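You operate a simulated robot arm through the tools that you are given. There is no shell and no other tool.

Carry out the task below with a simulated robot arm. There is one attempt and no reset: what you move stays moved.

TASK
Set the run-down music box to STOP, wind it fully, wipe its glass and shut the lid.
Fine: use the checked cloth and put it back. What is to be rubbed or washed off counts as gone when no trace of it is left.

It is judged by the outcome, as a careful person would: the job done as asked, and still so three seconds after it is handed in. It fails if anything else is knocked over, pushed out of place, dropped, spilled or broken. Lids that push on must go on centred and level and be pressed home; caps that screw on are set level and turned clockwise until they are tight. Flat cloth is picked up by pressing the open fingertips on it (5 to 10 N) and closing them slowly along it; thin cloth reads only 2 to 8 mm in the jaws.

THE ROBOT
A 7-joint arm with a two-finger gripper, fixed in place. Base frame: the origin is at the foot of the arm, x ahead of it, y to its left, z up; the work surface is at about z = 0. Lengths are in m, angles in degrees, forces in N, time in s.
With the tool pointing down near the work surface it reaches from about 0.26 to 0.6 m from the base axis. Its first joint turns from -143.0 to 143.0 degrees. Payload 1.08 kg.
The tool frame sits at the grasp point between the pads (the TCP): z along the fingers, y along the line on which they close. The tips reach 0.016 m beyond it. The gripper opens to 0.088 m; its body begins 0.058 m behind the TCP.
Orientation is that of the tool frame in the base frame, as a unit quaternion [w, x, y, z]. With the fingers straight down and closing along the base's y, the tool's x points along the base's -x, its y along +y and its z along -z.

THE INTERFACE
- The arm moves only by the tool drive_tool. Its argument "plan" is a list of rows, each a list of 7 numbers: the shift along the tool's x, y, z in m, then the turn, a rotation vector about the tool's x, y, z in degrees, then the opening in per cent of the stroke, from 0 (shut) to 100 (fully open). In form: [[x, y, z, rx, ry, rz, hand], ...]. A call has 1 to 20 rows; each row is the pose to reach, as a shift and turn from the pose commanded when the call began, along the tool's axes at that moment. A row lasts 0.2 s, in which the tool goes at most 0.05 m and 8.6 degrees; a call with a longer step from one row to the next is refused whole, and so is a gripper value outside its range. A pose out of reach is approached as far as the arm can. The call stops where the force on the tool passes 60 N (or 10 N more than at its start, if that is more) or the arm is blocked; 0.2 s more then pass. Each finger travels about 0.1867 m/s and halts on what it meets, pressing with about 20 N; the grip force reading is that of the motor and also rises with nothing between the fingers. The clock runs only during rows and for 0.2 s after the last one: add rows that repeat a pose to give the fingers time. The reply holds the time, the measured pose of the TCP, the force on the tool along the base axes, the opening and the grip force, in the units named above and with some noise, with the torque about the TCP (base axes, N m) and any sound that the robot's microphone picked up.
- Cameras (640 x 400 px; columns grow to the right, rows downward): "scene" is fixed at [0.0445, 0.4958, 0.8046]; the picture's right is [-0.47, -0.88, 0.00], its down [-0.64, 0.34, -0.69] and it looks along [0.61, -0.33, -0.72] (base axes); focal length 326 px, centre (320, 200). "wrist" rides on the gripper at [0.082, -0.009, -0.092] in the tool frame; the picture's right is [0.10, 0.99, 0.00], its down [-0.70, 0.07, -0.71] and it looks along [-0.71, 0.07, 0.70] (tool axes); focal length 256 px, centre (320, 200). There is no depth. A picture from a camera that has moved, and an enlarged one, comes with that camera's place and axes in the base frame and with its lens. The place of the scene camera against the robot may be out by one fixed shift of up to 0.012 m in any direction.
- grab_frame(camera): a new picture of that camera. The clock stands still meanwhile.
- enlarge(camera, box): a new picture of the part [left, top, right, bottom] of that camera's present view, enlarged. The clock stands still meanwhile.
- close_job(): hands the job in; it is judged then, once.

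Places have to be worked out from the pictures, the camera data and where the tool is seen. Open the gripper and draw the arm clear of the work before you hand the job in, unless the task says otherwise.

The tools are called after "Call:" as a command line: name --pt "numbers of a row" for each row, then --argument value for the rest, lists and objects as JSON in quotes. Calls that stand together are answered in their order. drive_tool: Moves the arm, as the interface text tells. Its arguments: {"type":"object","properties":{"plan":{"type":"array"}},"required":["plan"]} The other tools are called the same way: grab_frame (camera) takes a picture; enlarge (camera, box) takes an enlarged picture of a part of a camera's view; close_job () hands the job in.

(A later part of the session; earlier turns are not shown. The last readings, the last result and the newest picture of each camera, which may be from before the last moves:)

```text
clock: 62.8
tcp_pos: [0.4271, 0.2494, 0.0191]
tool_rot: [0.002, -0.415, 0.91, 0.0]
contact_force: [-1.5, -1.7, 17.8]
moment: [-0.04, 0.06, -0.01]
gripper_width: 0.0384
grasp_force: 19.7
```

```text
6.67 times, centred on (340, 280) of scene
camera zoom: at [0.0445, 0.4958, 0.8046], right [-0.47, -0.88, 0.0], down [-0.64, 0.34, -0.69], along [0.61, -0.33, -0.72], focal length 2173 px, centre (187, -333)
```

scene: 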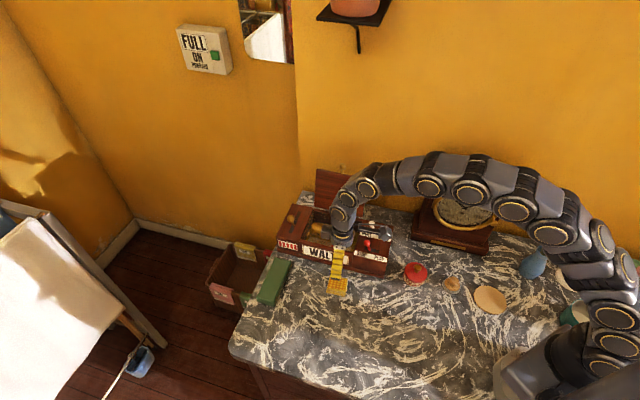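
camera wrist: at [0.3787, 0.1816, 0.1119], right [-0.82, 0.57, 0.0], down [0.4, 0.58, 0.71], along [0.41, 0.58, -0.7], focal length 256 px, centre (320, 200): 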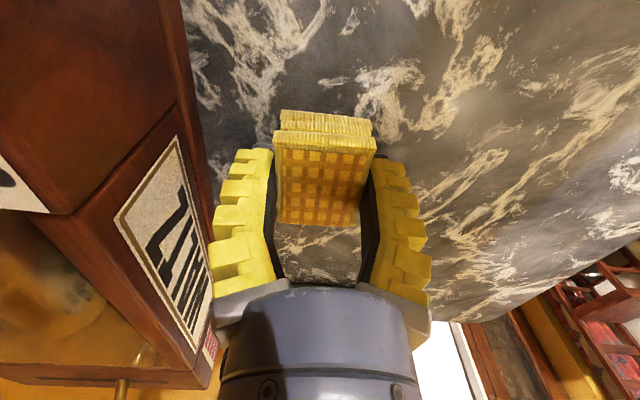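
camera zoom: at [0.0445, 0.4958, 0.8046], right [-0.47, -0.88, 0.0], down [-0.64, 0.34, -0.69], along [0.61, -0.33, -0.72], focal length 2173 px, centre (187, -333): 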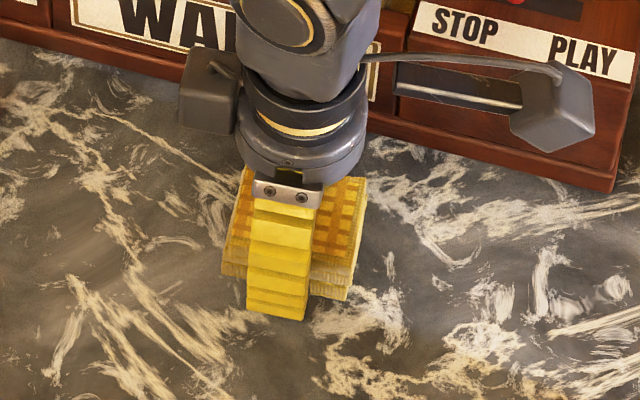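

The pad is firmly on the table (18 N). I ease up 1 mm and open slowly to release it.

Call:
drive_tool --pt "0 0 -0.0012 0 0 0 10" --pt "0 0 -0.0012 0 0 0 36" --pt "0 0 -0.0012 0 0 0 41" --pt "0 0 -0.0012 0 0 0 46" --pt "0 0 -0.0012 0 0 0 52" --pt "0 0 -0.0012 0 0 0 58" --pt "0 0 -0.0012 0 0 0 64" --pt "0 0 -0.0012 0 0 0 64"

Call:
grab_frame --camera "wrist"

```text
clock: 64.6
tcp_pos: [0.4259, 0.2471, 0.0183]
tool_rot: [0.0, -0.415, 0.91, 0.001]
contact_force: [-0.5, 0.9, -0.1]
moment: [-0.02, 0.03, 0.02]
gripper_width: 0.0604
grasp_force: 2.9
```

```text
taken
camera wrist: at [0.378, 0.181, 0.1104], right [-0.82, 0.57, 0.0], down [0.41, 0.58, 0.71], along [0.41, 0.58, -0.71], focal length 256 px, centre (320, 200)
```

wrist: 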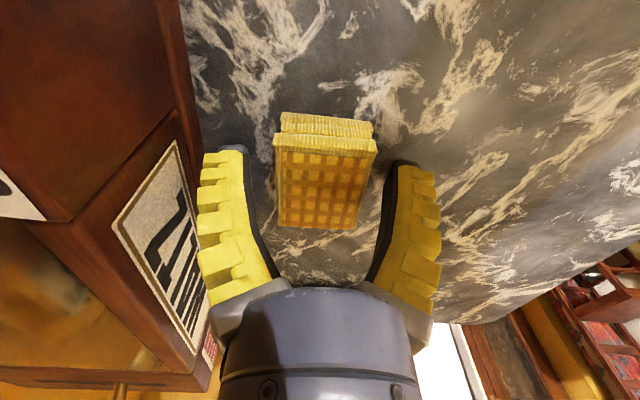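

The pad is released. I lift straight up and compare its place with the original one.

Call:
drive_tool --pt "0 0 -0.02 0 0 0 64" --pt "0 0 -0.06 0 0 0 64" --pt "0 0 -0.1 0 0 0 64" --pt "0 0 -0.137 0 0 0 64" --pt "0 0 -0.137 0 0 0 64"

Call:
enlarge --camera "wrist" --box '[270, 25, 370, 125]'

Call:
enlarge --camera "scene" --box '[310, 255, 370, 315]'

```text
clock: 65.8
tcp_pos: [0.4263, 0.247, 0.1566]
tool_rot: [0.0, -0.415, 0.91, 0.0]
contact_force: [-0.3, 0.6, 0.6]
moment: [0.01, 0.0, -0.02]
gripper_width: 0.0603
grasp_force: 3.1
```

```text
4.00 times, centred on (320, 75) of wrist
camera zoom: at [0.3789, 0.1794, 0.2468], right [-0.82, 0.57, 0.0], down [0.4, 0.58, 0.71], along [0.41, 0.58, -0.7], focal length 1024 px, centre (320, 700)
```

zoom: 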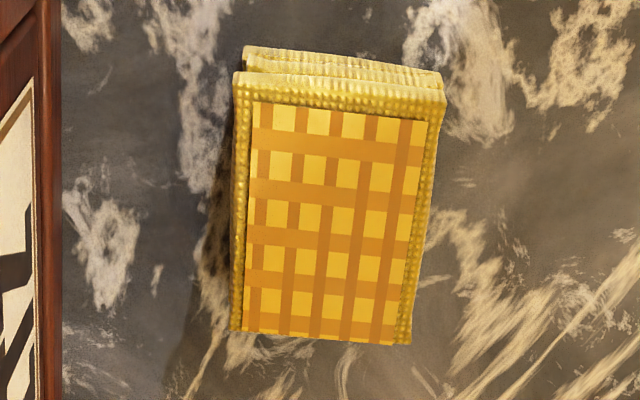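

```text
6.67 times, centred on (340, 285) of scene
camera zoom: at [0.0445, 0.4958, 0.8046], right [-0.47, -0.88, 0.0], down [-0.64, 0.34, -0.69], along [0.61, -0.33, -0.72], focal length 2173 px, centre (187, -367)
```

zoom: 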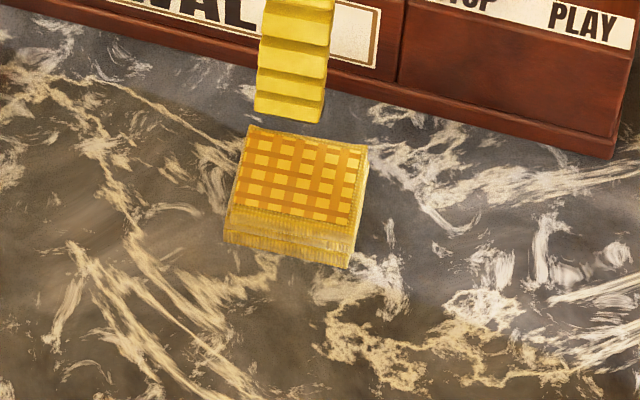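

The pad lies flat within about 4 mm of its original place. I now turn the tool back so the fingers close along the box's length, rising a little, to inspect the glass from another angle and get ready for the lid.

Call:
drive_tool --pt "0 0 -0.02 0 0 7.84 64" --pt "0 0 -0.04 0 0 15.7 60" --pt "0 0 -0.06 0 0 23.5 60" --pt "0 0 -0.06 0 0 31.4 60" --pt "0 0 -0.06 0 0 39.2 60" --pt "0 0 -0.06 0 0 47 60" --pt "0 0 -0.06 0 0 54.9 60" --pt "0 0 -0.06 0 0 62.7 60" --pt "0 0 -0.06 0 0 70.6 60" --pt "0 0 -0.06 0 0 78.4 60" --pt "0 0 -0.06 0 0 86.3 60" --pt "0 0 -0.06 0 0 94.1 60" --pt "0 0 -0.06 0 0 94.1 60"

Call:
grab_frame --camera "wrist"

Call:
enlarge --camera "scene" --box '[260, 150, 420, 300]'

```text
clock: 68.6
tcp_pos: [0.4256, 0.2495, 0.2162]
tool_rot: [0.0, 0.384, 0.923, 0.0]
contact_force: [0.8, -0.2, 0.0]
moment: [0.0, -0.01, 0.01]
gripper_width: 0.0569
grasp_force: 4.0
```

```text
taken
camera wrist: at [0.3611, 0.3017, 0.3078], right [0.63, 0.77, 0.0], down [0.55, -0.45, 0.71], along [0.55, -0.45, -0.7], focal length 256 px, centre (320, 200)
```

wrist: 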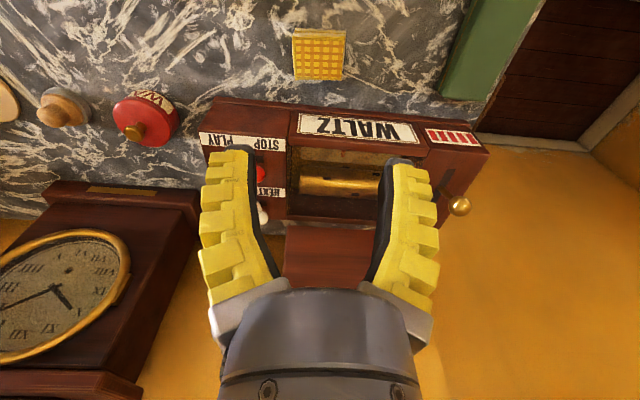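

```text
2.67 times, centred on (340, 225) of scene
camera zoom: at [0.0445, 0.4958, 0.8046], right [-0.47, -0.88, 0.0], down [-0.64, 0.34, -0.69], along [0.61, -0.33, -0.72], focal length 869 px, centre (267, 133)
```

zoom: 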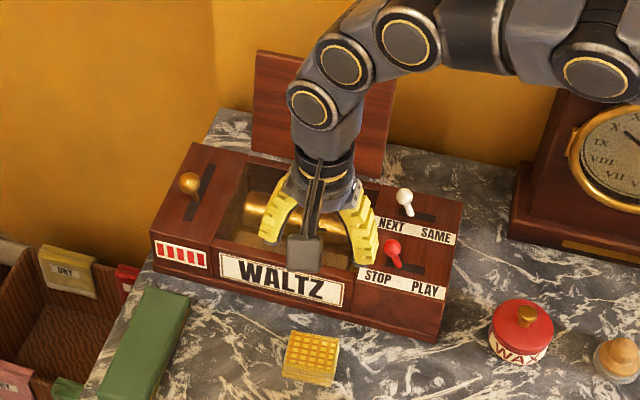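

I enlarge the glass in this view to check for residue.

Call:
enlarge --camera "wrist" --box '[280, 130, 400, 230]'

```text
4.00 times, centred on (340, 180) of wrist
camera zoom: at [0.3611, 0.3017, 0.3078], right [0.63, 0.77, 0.0], down [0.55, -0.45, 0.71], along [0.55, -0.45, -0.7], focal length 1024 px, centre (240, 280)
```

zoom: 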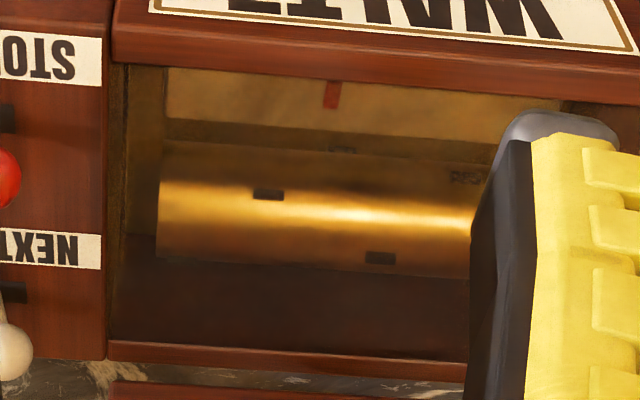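

Two of the dark pins look speckled; I zoom in further to see whether that is residue on the glass.

Call:
enlarge --camera "wrist" --box '[345, 155, 405, 185]'

Call:
enlarge --camera "scene" --box '[318, 215, 358, 245]'

```text
10.67 times, centred on (375, 170) of wrist
camera zoom: at [0.3611, 0.3017, 0.3078], right [0.63, 0.77, 0.0], down [0.55, -0.45, 0.71], along [0.55, -0.45, -0.7], focal length 2730 px, centre (-267, 520)
```

zoom: 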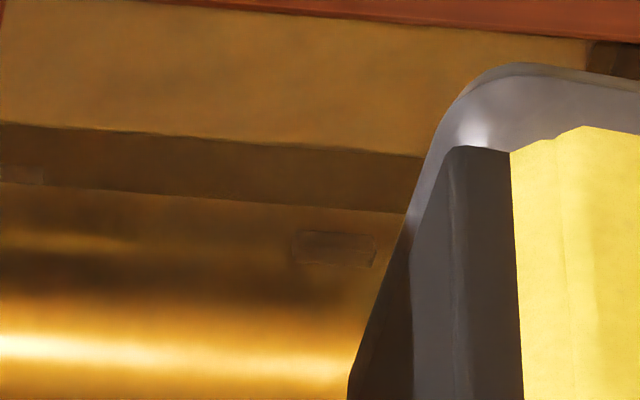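

```text
13.33 times, centred on (338, 230) of scene
camera zoom: at [0.0445, 0.4958, 0.8046], right [-0.47, -0.88, 0.0], down [-0.64, 0.34, -0.69], along [0.61, -0.33, -0.72], focal length 4346 px, centre (80, -200)
```

zoom: 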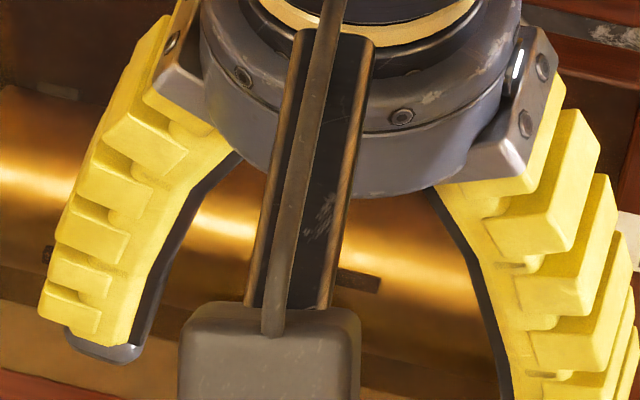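

It looks clean. For a full unobstructed look I pull back to the front with the fingers wide open.

Call:
drive_tool --pt "0.027 0 -0.023 0 0 0 80" --pt "0.054 0 -0.046 0 0 0 100" --pt "0.081 0 -0.068 0 0 0 100" --pt "0.108 0 -0.091 0 0 0 100" --pt "0.135 0 -0.114 0 0 0 100" --pt "0.135 0 -0.114 0 0 0 100"

Call:
enlarge --camera "wrist" --box '[260, 130, 420, 270]'

Call:
enlarge --camera "wrist" --box '[285, 165, 375, 225]'

Call:
enlarge --camera "scene" --box '[280, 160, 400, 280]'

```text
clock: 70.0
tcp_pos: [0.3297, 0.3445, 0.3341]
tool_rot: [-0.001, 0.384, 0.923, 0.0]
contact_force: [-0.6, 0.9, 0.1]
moment: [0.0, 0.01, 0.01]
gripper_width: 0.0879
grasp_force: 0.1
```

```text
2.86 times, centred on (340, 200) of wrist
camera zoom: at [0.2654, 0.3963, 0.4246], right [0.63, 0.78, 0.0], down [0.55, -0.45, 0.71], along [0.55, -0.45, -0.71], focal length 731 px, centre (263, 200)
```

zoom: 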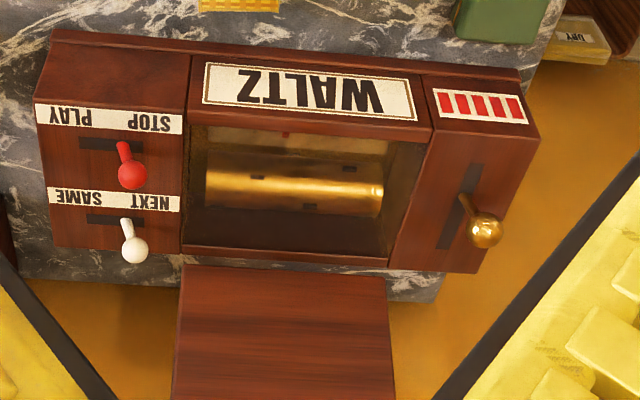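

```text
6.67 times, centred on (330, 195) of wrist
camera zoom: at [0.2654, 0.3963, 0.4246], right [0.63, 0.78, 0.0], down [0.55, -0.45, 0.71], along [0.55, -0.45, -0.71], focal length 1707 px, centre (253, 233)
```

zoom: 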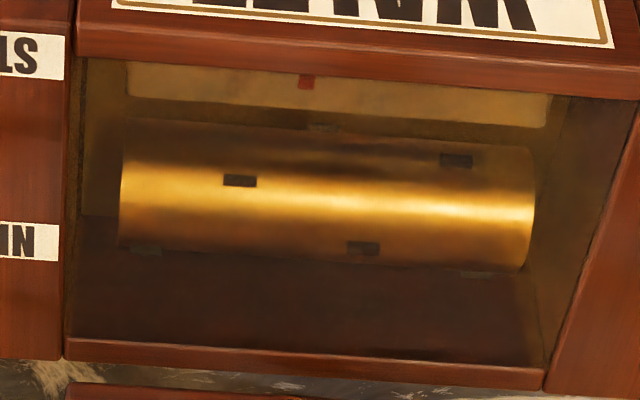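

```text
3.33 times, centred on (340, 220) of scene
camera zoom: at [0.0445, 0.4958, 0.8046], right [-0.47, -0.88, 0.0], down [-0.64, 0.34, -0.69], along [0.61, -0.33, -0.72], focal length 1086 px, centre (253, 133)
```

zoom: 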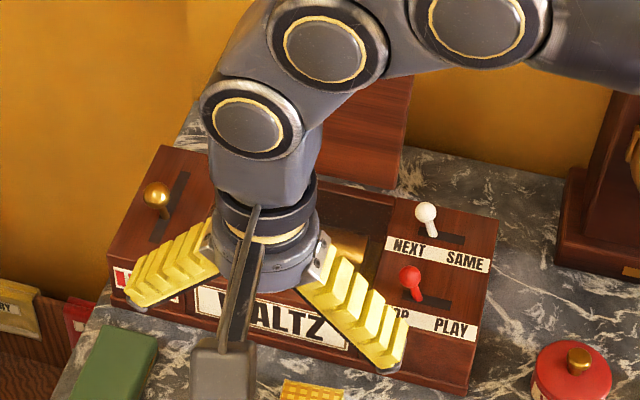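

The glass is spotless, STOP is set and all five bars are red. Now the lid: its ball knob is at about (0.619, 0.124, 0.236) on the free edge. I go to a pre-approach in front of and above it, tilted 40° so the fingers point toward it and close along the hinge direction.

Call:
drive_tool --pt "-0.038 0.006 0.0036 0 -5 0 90" --pt "-0.0756 0.012 0.0072 0 -10 0 80" --pt "-0.1134 0.018 0.011 0 -15 0 70" --pt "-0.1512 0.024 0.0145 0 -20 0 60" --pt "-0.189 0.03 0.018 0 -25 0 50" --pt "-0.2269 0.036 0.022 0 -30 0 50" --pt "-0.2647 0.042 0.0254 0 -35 0 50" --pt "-0.3025 0.048 0.029 0 -40 0 50" --pt "-0.3025 0.048 0.029 0 -40 0 50"

Call:
grab_frame --camera "wrist"

Call:
grab_frame --camera "scene"

```text
clock: 72.0
tcp_pos: [0.5772, 0.1662, 0.2997]
tool_rot: [0.317, 0.36, 0.868, -0.131]
contact_force: [-0.1, 0.3, -0.8]
moment: [-0.02, 0.01, -0.03]
gripper_width: 0.0484
grasp_force: 3.1
```

```text
taken
camera wrist: at [0.4855, 0.2463, 0.3164], right [0.65, 0.76, -0.07], down [0.11, -0.01, 0.99], along [0.75, -0.65, -0.09], focal length 256 px, centre (320, 200)
```

wrist: 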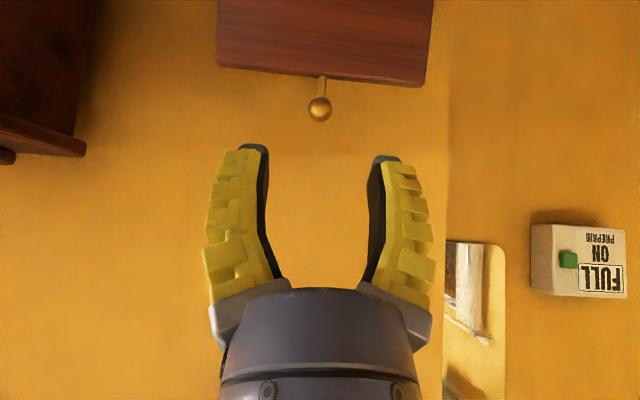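

```text
taken
```

scene: 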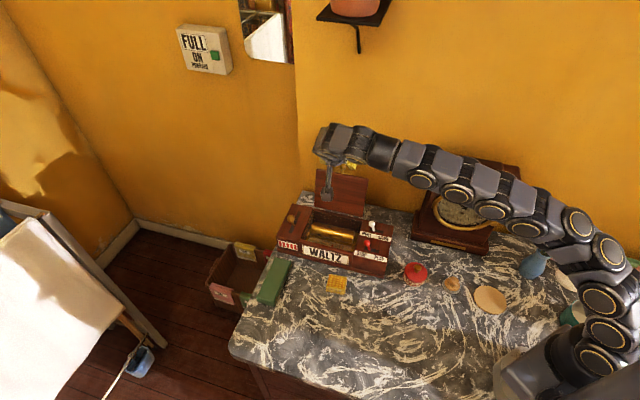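

The knob is centred in the fork line, at u ≈ 0.525, n ≈ 0.350, z ≈ 0.235. I advance along the tool axis until the ball is between the finger ends.

Call:
drive_tool --pt "-0.001 0 0.025 0 0 0 50" --pt "-0.002 0 0.05 0 0 0 50" --pt "-0.003 0 0.07 0 0 0 50" --pt "-0.0038 0 0.084 0 0 0 50"

Call:
grab_frame --camera "wrist"

Call:
enlarge --camera "scene" --box '[280, 110, 420, 230]'

```text
clock: 73.0
tcp_pos: [0.6161, 0.1247, 0.2395]
tool_rot: [0.316, 0.36, 0.868, -0.131]
contact_force: [0.2, -1.2, -0.9]
moment: [0.0, 0.0, 0.03]
gripper_width: 0.0487
grasp_force: 3.3
```

```text
taken
camera wrist: at [0.5235, 0.2053, 0.2566], right [0.65, 0.76, -0.07], down [0.11, -0.01, 0.99], along [0.75, -0.65, -0.09], focal length 256 px, centre (320, 200)
```

wrist: 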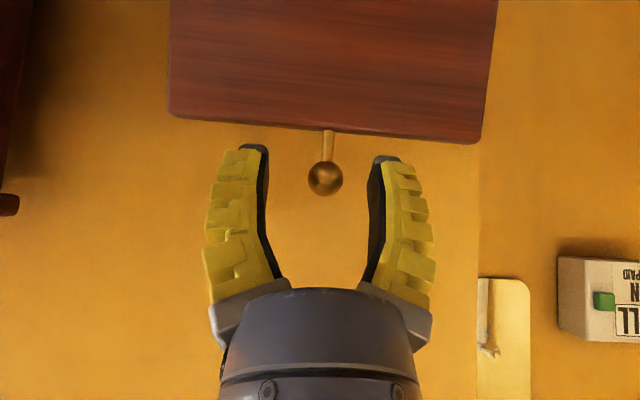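

```text
3.33 times, centred on (350, 170) of scene
camera zoom: at [0.0445, 0.4958, 0.8046], right [-0.47, -0.88, 0.0], down [-0.64, 0.34, -0.69], along [0.61, -0.33, -0.72], focal length 1086 px, centre (220, 300)
```

zoom: 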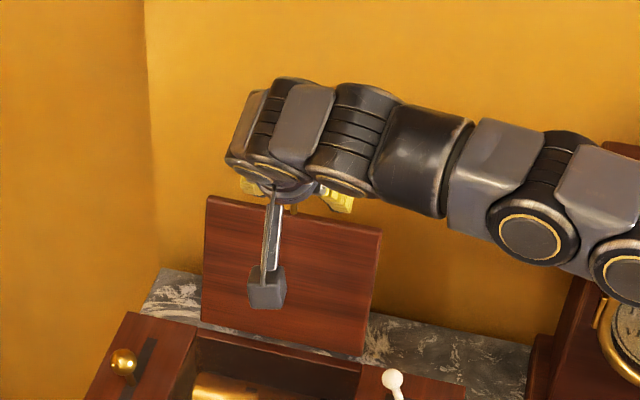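

The ball is right between the pads. I close gently on it.

Call:
drive_tool --pt "0 0 0 0 0 0 42" --pt "0 0 0 0 0 0 34" --pt "0 0 0 0 0 0 27" --pt "0 0 0 0 0 0 21" --pt "0 0 0 0 0 0 15" --pt "0 0 0 0 0 0 10" --pt "0 0 0 0 0 0 10"

Call:
enlarge --camera "wrist" --box '[220, 100, 420, 280]'

```text
clock: 74.6
tcp_pos: [0.6155, 0.1255, 0.2403]
tool_rot: [0.316, 0.359, 0.868, -0.13]
contact_force: [5.3, 6.0, -0.3]
moment: [0.07, 0.04, 0.04]
gripper_width: 0.0182
grasp_force: 7.1
```

```text
2.22 times, centred on (320, 190) of wrist
camera zoom: at [0.5234, 0.2061, 0.2571], right [0.65, 0.76, -0.06], down [0.11, -0.01, 0.99], along [0.75, -0.65, -0.09], focal length 569 px, centre (320, 222)
```

zoom: 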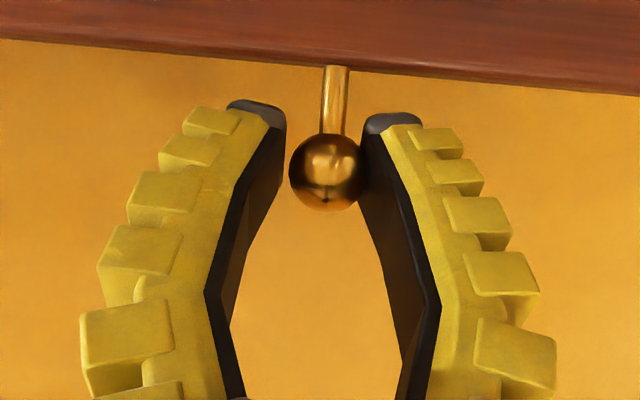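

The right finger touches first, so the ball is about 2 mm to that side. I shift 2.5 mm along +u and finish closing.

Call:
drive_tool --pt "0 0.0015 0 0 0 0 12" --pt "0 0.0025 0 0 0 0 8" --pt "0 0.0025 0 0 0 0 4" --pt "0 0.0025 0 0 0 0 0" --pt "0 0.0025 0 0 0 0 0"

Call:
enlarge --camera "wrist" --box '[220, 100, 420, 280]'

```text
clock: 75.8
tcp_pos: [0.6183, 0.1251, 0.2389]
tool_rot: [0.315, 0.36, 0.868, -0.132]
contact_force: [-9.6, -1.5, 0.7]
moment: [0.15, 0.17, 0.02]
gripper_width: 0.0108
grasp_force: 21.9
```

```text
2.22 times, centred on (320, 190) of wrist
camera zoom: at [0.5263, 0.2065, 0.256], right [0.65, 0.76, -0.07], down [0.11, -0.01, 0.99], along [0.75, -0.65, -0.09], focal length 569 px, centre (320, 222)
```

zoom: 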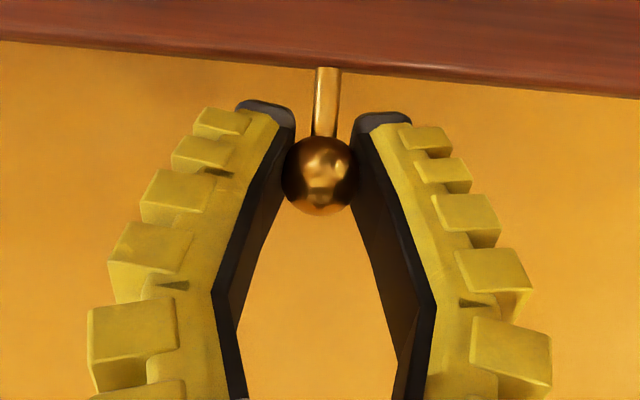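

The ball is captured between the pads with 22 N. I start swinging the lid on its arc about the hinge (n ≈ 0.328, z ≈ 0.08, radius ≈ 0.158), the first 18° only, and check forces.

Call:
drive_tool --pt "0.0077 -0.001 -0.0079 0 0 0 0" --pt "0.0159 -0.001 -0.0153 0 0 0 0" --pt "0.0268 -0.001 -0.0238 0 0 0 0" --pt "0.0384 -0.001 -0.0311 0 0 0 0"

Call:
grab_frame --camera "wrist"

Call:
enlarge --camera "scene" --box '[270, 110, 410, 250]'

```text
clock: 76.8
tcp_pos: [0.5839, 0.1602, 0.2399]
tool_rot: [0.317, 0.359, 0.868, -0.13]
contact_force: [5.7, 0.7, -0.1]
moment: [-0.38, -0.38, 0.05]
gripper_width: 0.0066
grasp_force: 21.6
```

```text
taken
camera wrist: at [0.4917, 0.2404, 0.2572], right [0.65, 0.76, -0.06], down [0.11, -0.01, 0.99], along [0.75, -0.65, -0.09], focal length 256 px, centre (320, 200)
```

wrist: 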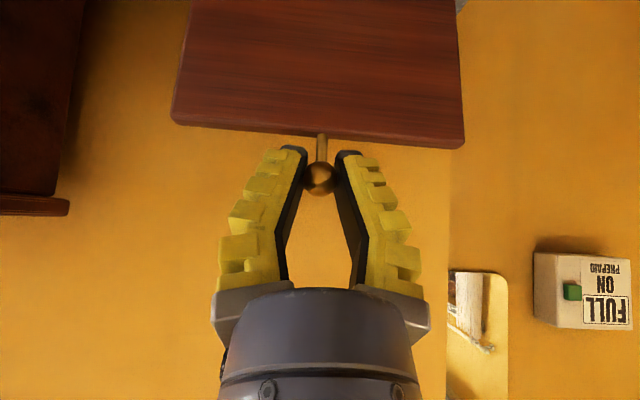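

```text
2.86 times, centred on (340, 180) of scene
camera zoom: at [0.0445, 0.4958, 0.8046], right [-0.47, -0.88, 0.0], down [-0.64, 0.34, -0.69], along [0.61, -0.33, -0.72], focal length 931 px, centre (263, 257)
```

zoom: 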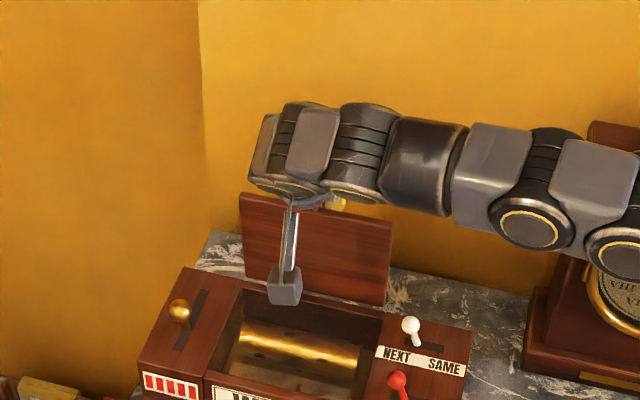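

The lid follows, with little force. I zoom in on the grip before going on.

Call:
enlarge --camera "wrist" --box '[220, 100, 420, 280]'

```text
2.22 times, centred on (320, 190) of wrist
camera zoom: at [0.4917, 0.2404, 0.2572], right [0.65, 0.76, -0.06], down [0.11, -0.01, 0.99], along [0.75, -0.65, -0.09], focal length 569 px, centre (320, 222)
```

zoom: 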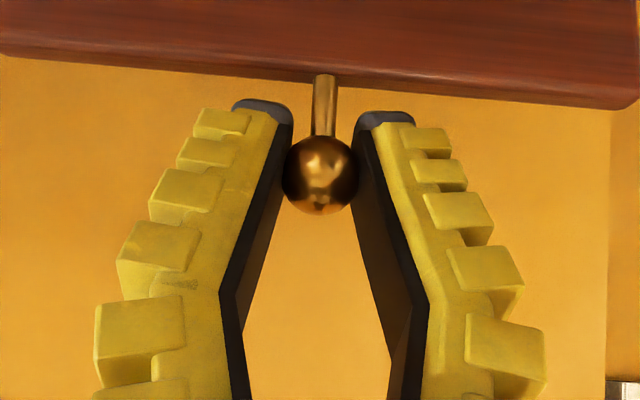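

The ball is still held snugly between the converging pads. I continue the arc from about 100° to 120°.

Call:
drive_tool --pt "0.006 0 -0.0033 0 0 0 0" --pt "0.0122 0 -0.0064 0 0 0 0" --pt "0.0186 0 -0.0091 0 0 0 0" --pt "0.025 0 -0.0117 0 0 0 0" --pt "0.0382 0 -0.0159 0 0 0 0" --pt "0.0516 0 -0.0189 0 0 0 0"

Call:
grab_frame --camera "wrist"

Call:
enlarge --camera "scene" --box '[270, 110, 410, 250]'

```text
clock: 78.2
tcp_pos: [0.5467, 0.1959, 0.2193]
tool_rot: [0.318, 0.36, 0.868, -0.129]
contact_force: [24.9, 14.4, -4.9]
moment: [-0.4, -0.37, 0.06]
gripper_width: 0.0083
grasp_force: 21.5
```

```text
taken
camera wrist: at [0.4544, 0.2767, 0.2366], right [0.65, 0.76, -0.06], down [0.11, -0.01, 0.99], along [0.76, -0.65, -0.09], focal length 256 px, centre (320, 200)
```

wrist: 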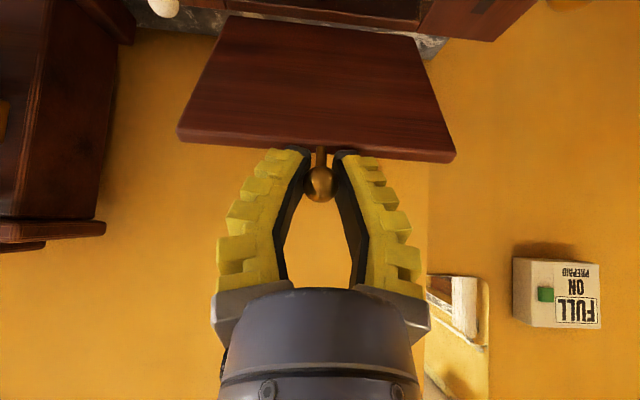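

```text
2.86 times, centred on (340, 180) of scene
camera zoom: at [0.0445, 0.4958, 0.8046], right [-0.47, -0.88, 0.0], down [-0.64, 0.34, -0.69], along [0.61, -0.33, -0.72], focal length 931 px, centre (263, 257)
```

zoom: 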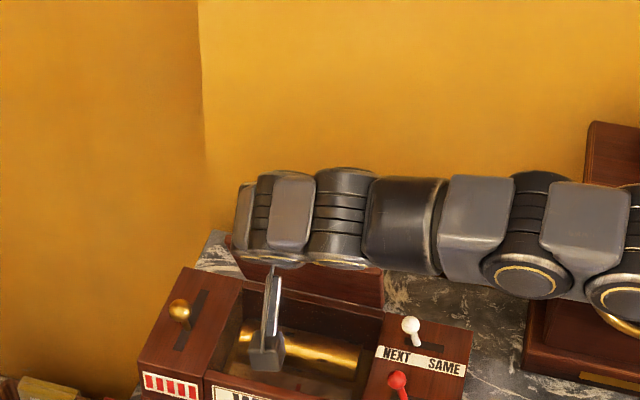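

The lid follows, but there is a sideways force of about 28 N along +u: the real swing drifts slightly that way. I relieve it with a 3 mm shift along +u before going on.

Call:
drive_tool --pt "0 0.0015 0 0 0 0 0" --pt "0 0.003 0 0 0 0 0"

Call:
enlarge --camera "wrist" --box '[220, 100, 420, 280]'

```text
clock: 78.8
tcp_pos: [0.5465, 0.1967, 0.2185]
tool_rot: [0.314, 0.36, 0.868, -0.134]
contact_force: [0.9, 3.5, 2.9]
moment: [0.07, 0.02, 0.07]
gripper_width: 0.0087
grasp_force: 22.0
```

```text
2.22 times, centred on (320, 190) of wrist
camera zoom: at [0.4556, 0.2776, 0.236], right [0.65, 0.76, -0.07], down [0.11, 0.0, 0.99], along [0.75, -0.66, -0.09], focal length 569 px, centre (320, 222)
```

zoom: 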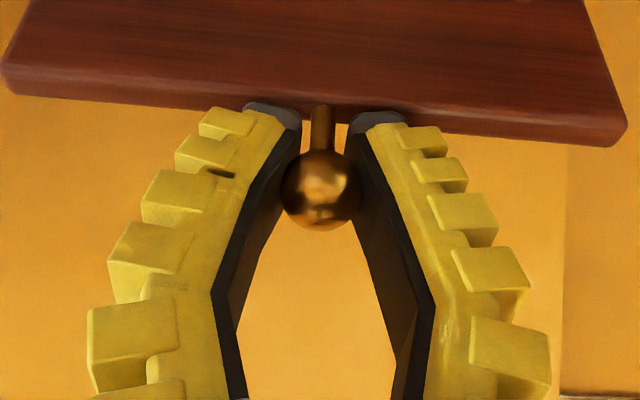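

The side force is gone and the ball is still well held. I continue the swing from 120° to 140°, adding a slight +u drift.

Call:
drive_tool --pt "0.0069 0.0002 -0.001 0 0 0 0" --pt "0.0137 0.0004 -0.0018 0 0 0 0" --pt "0.0206 0.0005 -0.0022 0 0 0 0" --pt "0.0275 0.0007 -0.0025 0 0 0 0" --pt "0.0344 0.0008 -0.0023 0 0 0 0" --pt "0.0412 0.001 -0.0019 0 0 0 0" --pt "0.0481 0.0011 -0.0011 0 0 0 0" --pt "0.0549 0.0012 -0.0001 0 0 0 0"

Call:
enlarge --camera "wrist" --box '[160, 40, 480, 280]'

Call:
enlarge --camera "scene" --box '[270, 140, 410, 290]'

```text
clock: 80.6
tcp_pos: [0.522, 0.2232, 0.1847]
tool_rot: [0.313, 0.363, 0.867, -0.136]
contact_force: [-22.1, -41.8, -9.0]
moment: [-0.11, -0.55, -0.01]
gripper_width: 0.0094
grasp_force: 22.3
```

```text
1.67 times, centred on (320, 160) of wrist
camera zoom: at [0.4303, 0.3051, 0.2013], right [0.66, 0.75, -0.07], down [0.11, 0.0, 0.99], along [0.75, -0.66, -0.09], focal length 427 px, centre (320, 267)
```

zoom: 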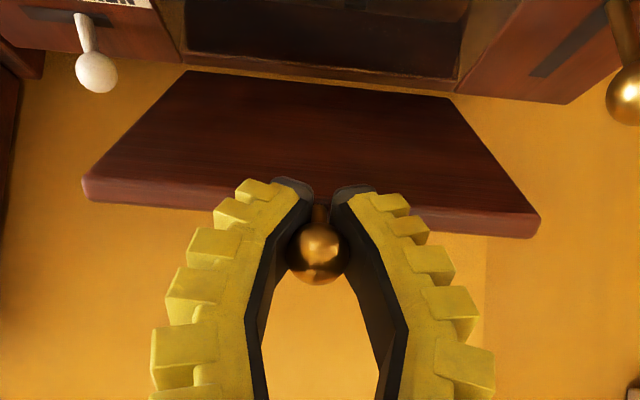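

```text
2.67 times, centred on (340, 215) of scene
camera zoom: at [0.0445, 0.4958, 0.8046], right [-0.47, -0.88, 0.0], down [-0.64, 0.34, -0.69], along [0.61, -0.33, -0.72], focal length 869 px, centre (267, 160)
```

zoom: 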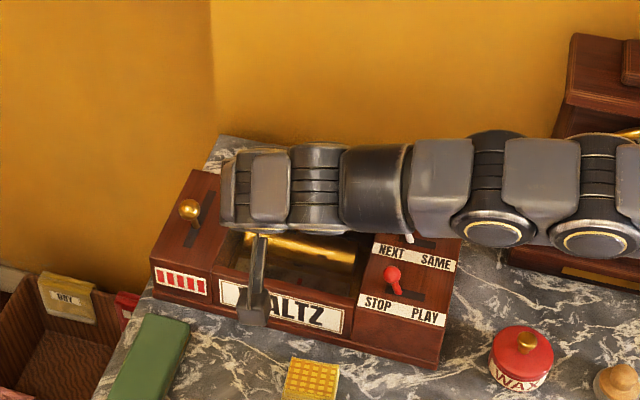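

The side force now reads −45 N along u, so the drift was overcorrected. I shift back about 3.5 mm along −u to relieve it at once.

Call:
drive_tool --pt "0 -0.002 0 0 0 0 0" --pt "0 -0.0035 0 0 0 0 0"

Call:
enlarge --camera "scene" --box '[260, 150, 420, 300]'

```text
clock: 81.2
tcp_pos: [0.5202, 0.2238, 0.1848]
tool_rot: [0.315, 0.362, 0.867, -0.132]
contact_force: [-0.4, -34.5, -21.0]
moment: [-0.01, -0.39, 0.16]
gripper_width: 0.0081
grasp_force: 22.0
```

```text
2.67 times, centred on (340, 225) of scene
camera zoom: at [0.0445, 0.4958, 0.8046], right [-0.47, -0.88, 0.0], down [-0.64, 0.34, -0.69], along [0.61, -0.33, -0.72], focal length 869 px, centre (267, 133)
```

zoom: 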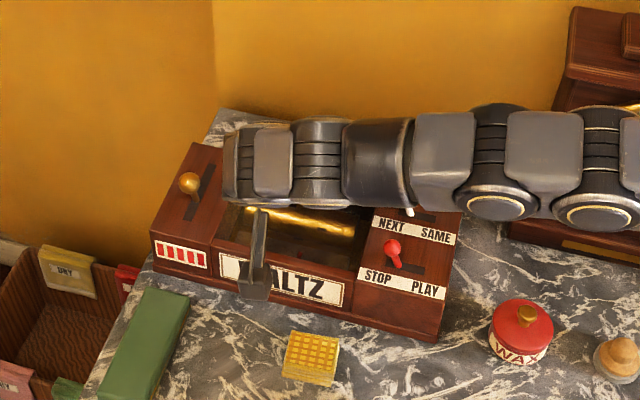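

The box has not moved. The remaining force (24 N along +n, 21 N down, 25 N along −u) says the arc's radius is a few mm too large, so I move 3 mm toward the hinge and 2.5 mm along −u.

Call:
drive_tool --pt "0 -0.0012 0.0015 0 0 0 0" --pt "0 -0.0025 0.003 0 0 0 0"

Call:
enlarge --camera "wrist" --box '[220, 100, 420, 280]'

```text
clock: 81.8
tcp_pos: [0.5195, 0.2247, 0.1826]
tool_rot: [0.319, 0.358, 0.868, -0.127]
contact_force: [11.7, -16.0, -14.1]
moment: [-0.36, -0.46, 0.01]
gripper_width: 0.0078
grasp_force: 22.2
```

```text
2.22 times, centred on (320, 190) of wrist
camera zoom: at [0.4273, 0.3044, 0.2007], right [0.65, 0.76, -0.06], down [0.1, -0.01, 0.99], along [0.76, -0.65, -0.09], focal length 569 px, centre (320, 222)
```

zoom: 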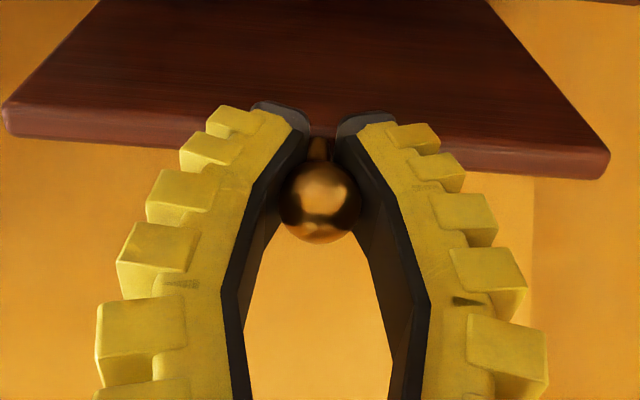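

The ball is being wedged toward the palm by the converging pads: the force lies along the tool axis, about 24 N. I relax the grip slightly so it holds more loosely.

Call:
drive_tool --pt "0 0 0 0 0 0 5" --pt "0 0 0 0 0 0 8" --pt "0 0 0 0 0 0 8"

Call:
enlarge --camera "wrist" --box '[220, 100, 420, 280]'

```text
clock: 82.6
tcp_pos: [0.5179, 0.2245, 0.1842]
tool_rot: [0.317, 0.358, 0.868, -0.129]
contact_force: [-0.2, 2.7, -1.0]
moment: [0.16, 0.18, 0.04]
gripper_width: 0.0095
grasp_force: 21.7
```

```text
2.22 times, centred on (320, 190) of wrist
camera zoom: at [0.4254, 0.3059, 0.2005], right [0.64, 0.76, -0.06], down [0.11, -0.01, 0.99], along [0.76, -0.65, -0.09], focal length 569 px, centre (320, 222)
```

zoom: 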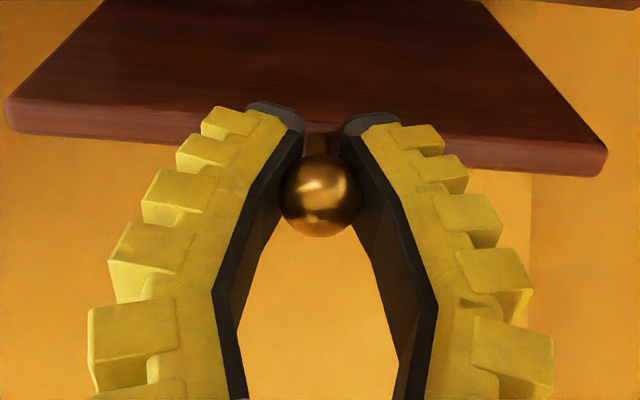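

The forces are now near zero with the ball still held. I continue the swing in small steps from 140° to 152°.

Call:
drive_tool --pt "0.0054 0 0.0011 0 0 0 8" --pt "0.0108 0 0.0023 0 0 0 8" --pt "0.0162 0 0.0037 0 0 0 8" --pt "0.0215 0 0.0053 0 0 0 8" --pt "0.0267 0 0.0071 0 0 0 8" --pt "0.0319 0 0.0091 0 0 0 8"

Call:
enlarge --camera "wrist" --box '[160, 40, 480, 280]'

```text
clock: 84.0
tcp_pos: [0.5073, 0.237, 0.1568]
tool_rot: [0.319, 0.358, 0.868, -0.129]
contact_force: [42.8, 14.3, -8.0]
moment: [-0.56, -0.16, -0.02]
gripper_width: 0.0083
grasp_force: 21.4
```

```text
1.67 times, centred on (320, 160) of wrist
camera zoom: at [0.414, 0.3169, 0.1731], right [0.65, 0.76, -0.06], down [0.1, -0.01, 0.99], along [0.76, -0.65, -0.08], focal length 427 px, centre (320, 267)
```

zoom: 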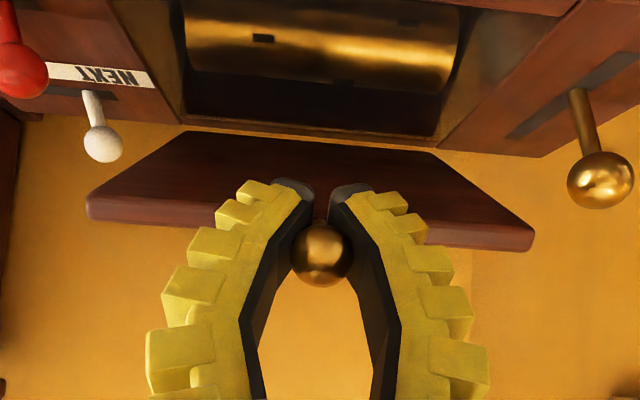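

There is a +40 N side load again, so I shift 2 mm along +u and loosen the grip a little more before continuing.

Call:
drive_tool --pt "0 0.001 0 0 0 0 10" --pt "0 0.002 0 0 0 0 11"

```text
clock: 84.6
tcp_pos: [0.5045, 0.237, 0.1554]
tool_rot: [0.315, 0.361, 0.867, -0.134]
contact_force: [0.4, 0.5, -0.2]
moment: [0.0, 0.0, -0.03]
gripper_width: 0.0151
grasp_force: 3.8
```

The forces are zero and the grip reads free, so I look at where the lid is.

Call:
grab_frame --camera "wrist"

Call:
enlarge --camera "scene" --box '[260, 150, 420, 300]'

```text
taken
camera wrist: at [0.4133, 0.3175, 0.1727], right [0.65, 0.76, -0.07], down [0.11, -0.01, 0.99], along [0.75, -0.65, -0.09], focal length 256 px, centre (320, 200)
```

wrist: 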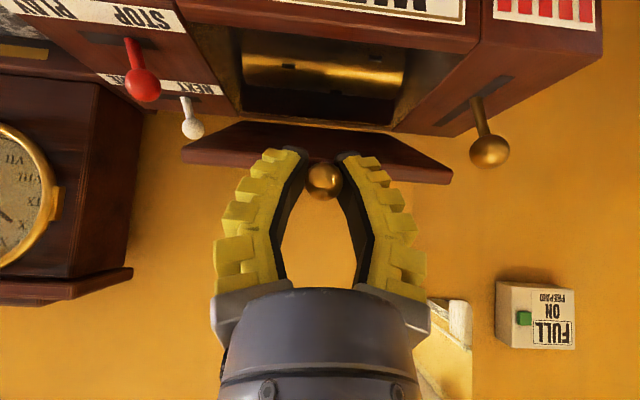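

```text
2.67 times, centred on (340, 225) of scene
camera zoom: at [0.0445, 0.4958, 0.8046], right [-0.47, -0.88, 0.0], down [-0.64, 0.34, -0.69], along [0.61, -0.33, -0.72], focal length 869 px, centre (267, 133)
```

zoom: 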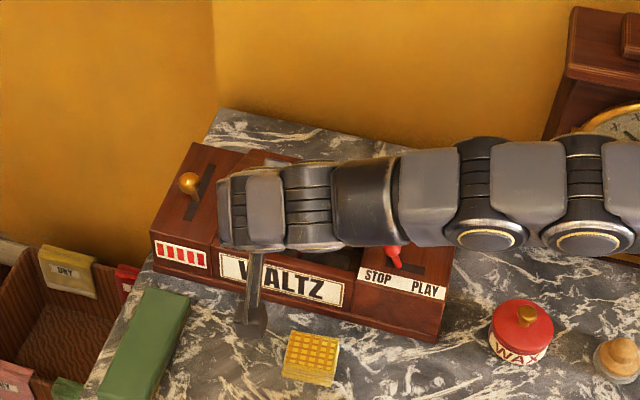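

The lid stays at about 30° above closed by itself, with no force on the tool, so the hinge has friction. I open, back off along the tool axis, and check that it keeps still; then I can press it shut from above.

Call:
drive_tool --pt "0 0 0 0 0 0 20" --pt "0 0 0 0 0 0 30" --pt "0 0 0 0 0 0 40" --pt "0 0 -0.02 0 0 0 40" --pt "0 0 -0.045 0 0 0 40" --pt "0 0 -0.07 0 0 0 40" --pt "0 0 -0.085 0 0 0 40"

Call:
grab_frame --camera "wrist"

Call:
enlarge --camera "scene" --box '[260, 150, 420, 300]'

```text
clock: 86.2
tcp_pos: [0.469, 0.275, 0.2196]
tool_rot: [0.315, 0.361, 0.868, -0.132]
contact_force: [-0.8, -0.8, 0.7]
moment: [0.01, -0.03, -0.01]
gripper_width: 0.04
grasp_force: 3.6
```

```text
taken
camera wrist: at [0.3767, 0.3555, 0.2369], right [0.65, 0.76, -0.07], down [0.11, -0.01, 0.99], along [0.75, -0.65, -0.09], focal length 256 px, centre (320, 200)
```

wrist: 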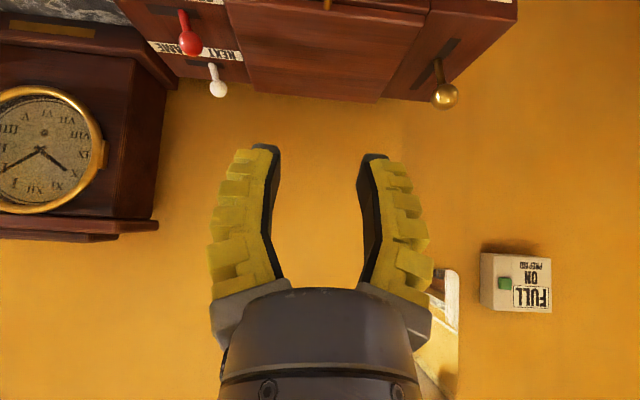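

```text
2.67 times, centred on (340, 225) of scene
camera zoom: at [0.0445, 0.4958, 0.8046], right [-0.47, -0.88, 0.0], down [-0.64, 0.34, -0.69], along [0.61, -0.33, -0.72], focal length 869 px, centre (267, 133)
```

zoom: 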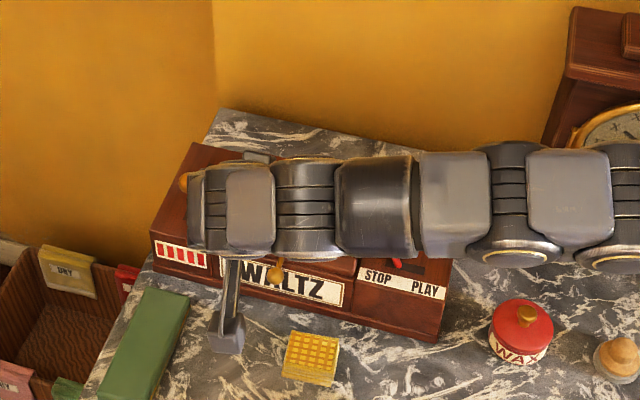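

The lid has come down and appears shut, with the knob now in front of the WALTZ plate and no sound reported. I withdraw the arm with the tool upright for a clear view to check that it is flush.

Call:
drive_tool --pt "0.005 -0.0061 -0.0228 0 5 0 40" --pt "0.0099 -0.0122 -0.0457 0 10 0 50" --pt "0.0149 -0.0183 -0.0685 0 15 0 60" --pt "0.0198 -0.0245 -0.0913 0 20 0 70" --pt "0.0248 -0.0306 -0.1141 0 25 0 80" --pt "0.0297 -0.0367 -0.137 0 30 0 90" --pt "0.0347 -0.0428 -0.1598 0 35 0 100" --pt "0.0396 -0.0489 -0.1826 0 40 0 100" --pt "0.0396 -0.0489 -0.1826 0 40 0 100"

Call:
grab_frame --camera "wrist"

Call:
enlarge --camera "wrist" --box '[220, 110, 420, 270]'

Call:
grab_frame --camera "scene"

```text
clock: 88.2
tcp_pos: [0.3268, 0.3446, 0.3345]
tool_rot: [-0.001, 0.383, 0.924, -0.001]
contact_force: [-0.4, 0.0, 0.2]
moment: [0.01, 0.01, -0.01]
gripper_width: 0.0879
grasp_force: 0.1
```

```text
taken
camera wrist: at [0.2632, 0.3962, 0.4251], right [0.63, 0.78, 0.0], down [0.55, -0.44, 0.71], along [0.55, -0.45, -0.71], focal length 256 px, centre (320, 200)
```

wrist: 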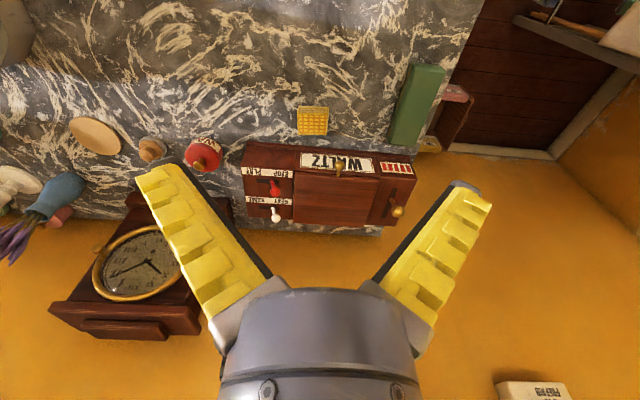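

```text
2.50 times, centred on (320, 190) of wrist
camera zoom: at [0.2632, 0.3962, 0.4251], right [0.63, 0.78, 0.0], down [0.55, -0.44, 0.71], along [0.55, -0.45, -0.71], focal length 640 px, centre (320, 225)
```

zoom: 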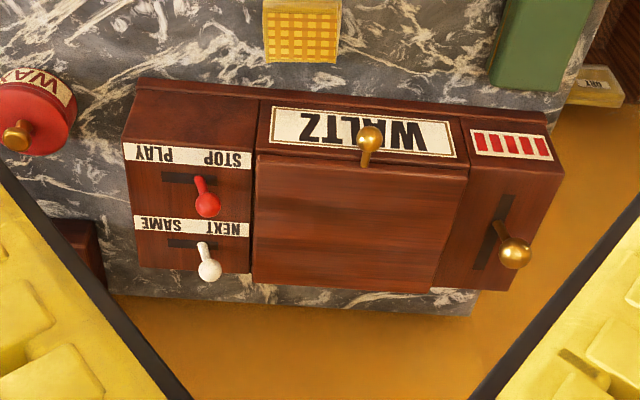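

```text
taken
```

scene: 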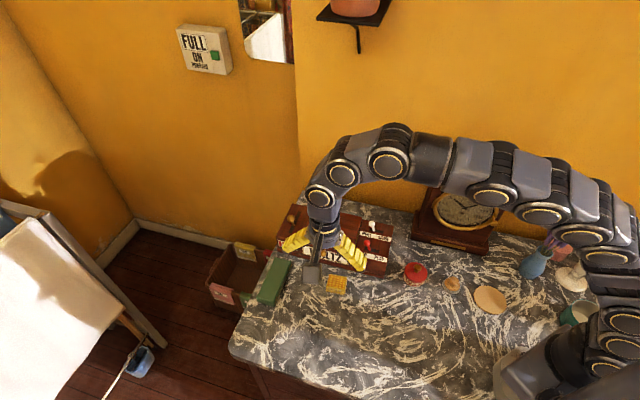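

The lid lies on the box, STOP and the five bars are unchanged. I enlarge to check the white lever and whether the lid is fully down.

Call:
enlarge --camera "wrist" --box '[235, 140, 315, 230]'

Call:
enlarge --camera "wrist" --box '[280, 140, 420, 240]'

```text
4.44 times, centred on (275, 185) of wrist
camera zoom: at [0.2632, 0.3962, 0.4251], right [0.63, 0.78, 0.0], down [0.55, -0.44, 0.71], along [0.55, -0.45, -0.71], focal length 1138 px, centre (520, 267)
```

zoom: 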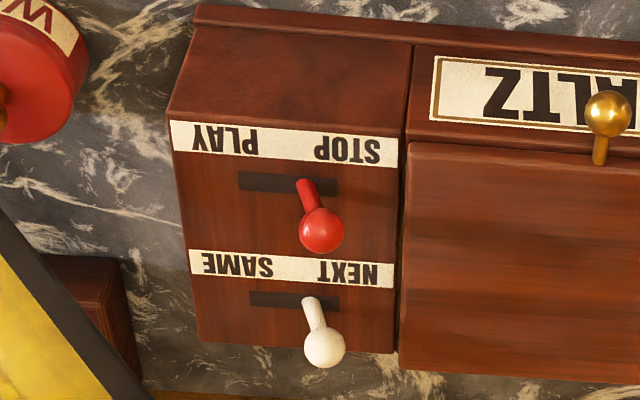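

```text
4.00 times, centred on (350, 190) of wrist
camera zoom: at [0.2632, 0.3962, 0.4251], right [0.63, 0.78, 0.0], down [0.55, -0.44, 0.71], along [0.55, -0.45, -0.71], focal length 1024 px, centre (200, 240)
```

zoom: 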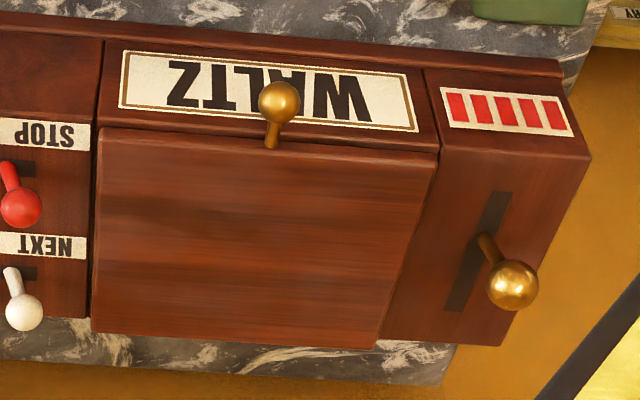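

The white lever is untouched and the lid sits flat. To be sure it is fully home I will press lightly on its front part with closed fingertips; first I move above it.

Call:
drive_tool --pt "-0.031 0.0063 0.016 0 0 0 80" --pt "-0.062 0.0126 0.032 0 0 0 60" --pt "-0.093 0.0189 0.049 0 0 0 40" --pt "-0.1238 0.0252 0.065 0 0 0 20" --pt "-0.155 0.0314 0.081 0 0 0 0" --pt "-0.186 0.0377 0.098 0 0 0 0" --pt "-0.217 0.044 0.114 0 0 0 0" --pt "-0.2476 0.0503 0.13 0 0 0 0" --pt "-0.2476 0.0503 0.165 0 0 0 0" --pt "-0.2476 0.0503 0.195 0 0 0 0" --pt "-0.2476 0.0503 0.21 0 0 0 0"

Call:
grab_frame --camera "wrist"

Call:
enlarge --camera "scene" --box '[260, 150, 420, 300]'

```text
clock: 90.6
tcp_pos: [0.5389, 0.2075, 0.1273]
tool_rot: [0.0, 0.383, 0.924, 0.001]
contact_force: [-0.3, -0.2, -0.4]
moment: [0.01, 0.02, 0.02]
gripper_width: 0.0
grasp_force: 20.1
```

```text
taken
camera wrist: at [0.4739, 0.2585, 0.2178], right [0.63, 0.78, 0.0], down [0.55, -0.45, 0.71], along [0.55, -0.45, -0.7], focal length 256 px, centre (320, 200)
```

wrist: 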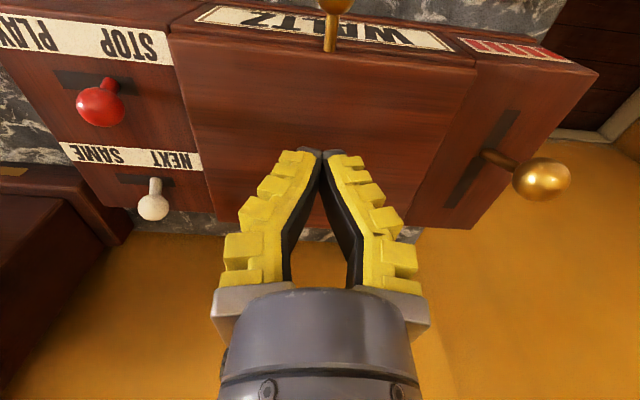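

```text
2.67 times, centred on (340, 225) of scene
camera zoom: at [0.0445, 0.4958, 0.8046], right [-0.47, -0.88, 0.0], down [-0.64, 0.34, -0.69], along [0.61, -0.33, -0.72], focal length 869 px, centre (267, 133)
```

zoom: 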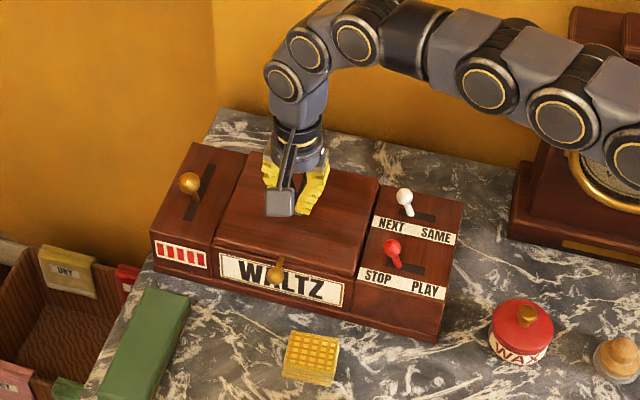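

The lid lies level on the box. I lower the tips in small steps until a light contact confirms it rests solid.

Call:
drive_tool --pt "0 0 0.004 0 0 0 0" --pt "0 0 0.008 0 0 0 0" --pt "0 0 0.011 0 0 0 0" --pt "0 0 0.013 0 0 0 0" --pt "0 0 0.015 0 0 0 0"

```text
clock: 91.8
tcp_pos: [0.5377, 0.2071, 0.1101]
tool_rot: [-0.001, 0.383, 0.924, 0.0]
contact_force: [-0.3, -0.3, -0.6]
moment: [0.01, 0.0, 0.02]
gripper_width: 0.0
grasp_force: 19.6
```

Call:
drive_tool --pt "0 0 0.0015 0 0 0 0" --pt "0 0 0.003 0 0 0 0"

```text
clock: 92.4
tcp_pos: [0.538, 0.209, 0.1064]
tool_rot: [0.0, 0.383, 0.924, 0.001]
contact_force: [-0.2, 0.6, 0.4]
moment: [0.02, 0.0, 0.03]
gripper_width: 0.0001
grasp_force: 19.4
```

Still no contact at tip height 0.090. I go on in 1 mm steps.

Call:
drive_tool --pt "0 0 0.001 0 0 0 0" --pt "0 0 0.002 0 0 0 0" --pt "0 0 0.003 0 0 0 0"

```text
clock: 93.2
tcp_pos: [0.5385, 0.2059, 0.1044]
tool_rot: [0.001, 0.384, 0.923, 0.0]
contact_force: [1.0, -0.3, 0.3]
moment: [-0.02, -0.01, 0.01]
gripper_width: 0.0001
grasp_force: 19.9
```

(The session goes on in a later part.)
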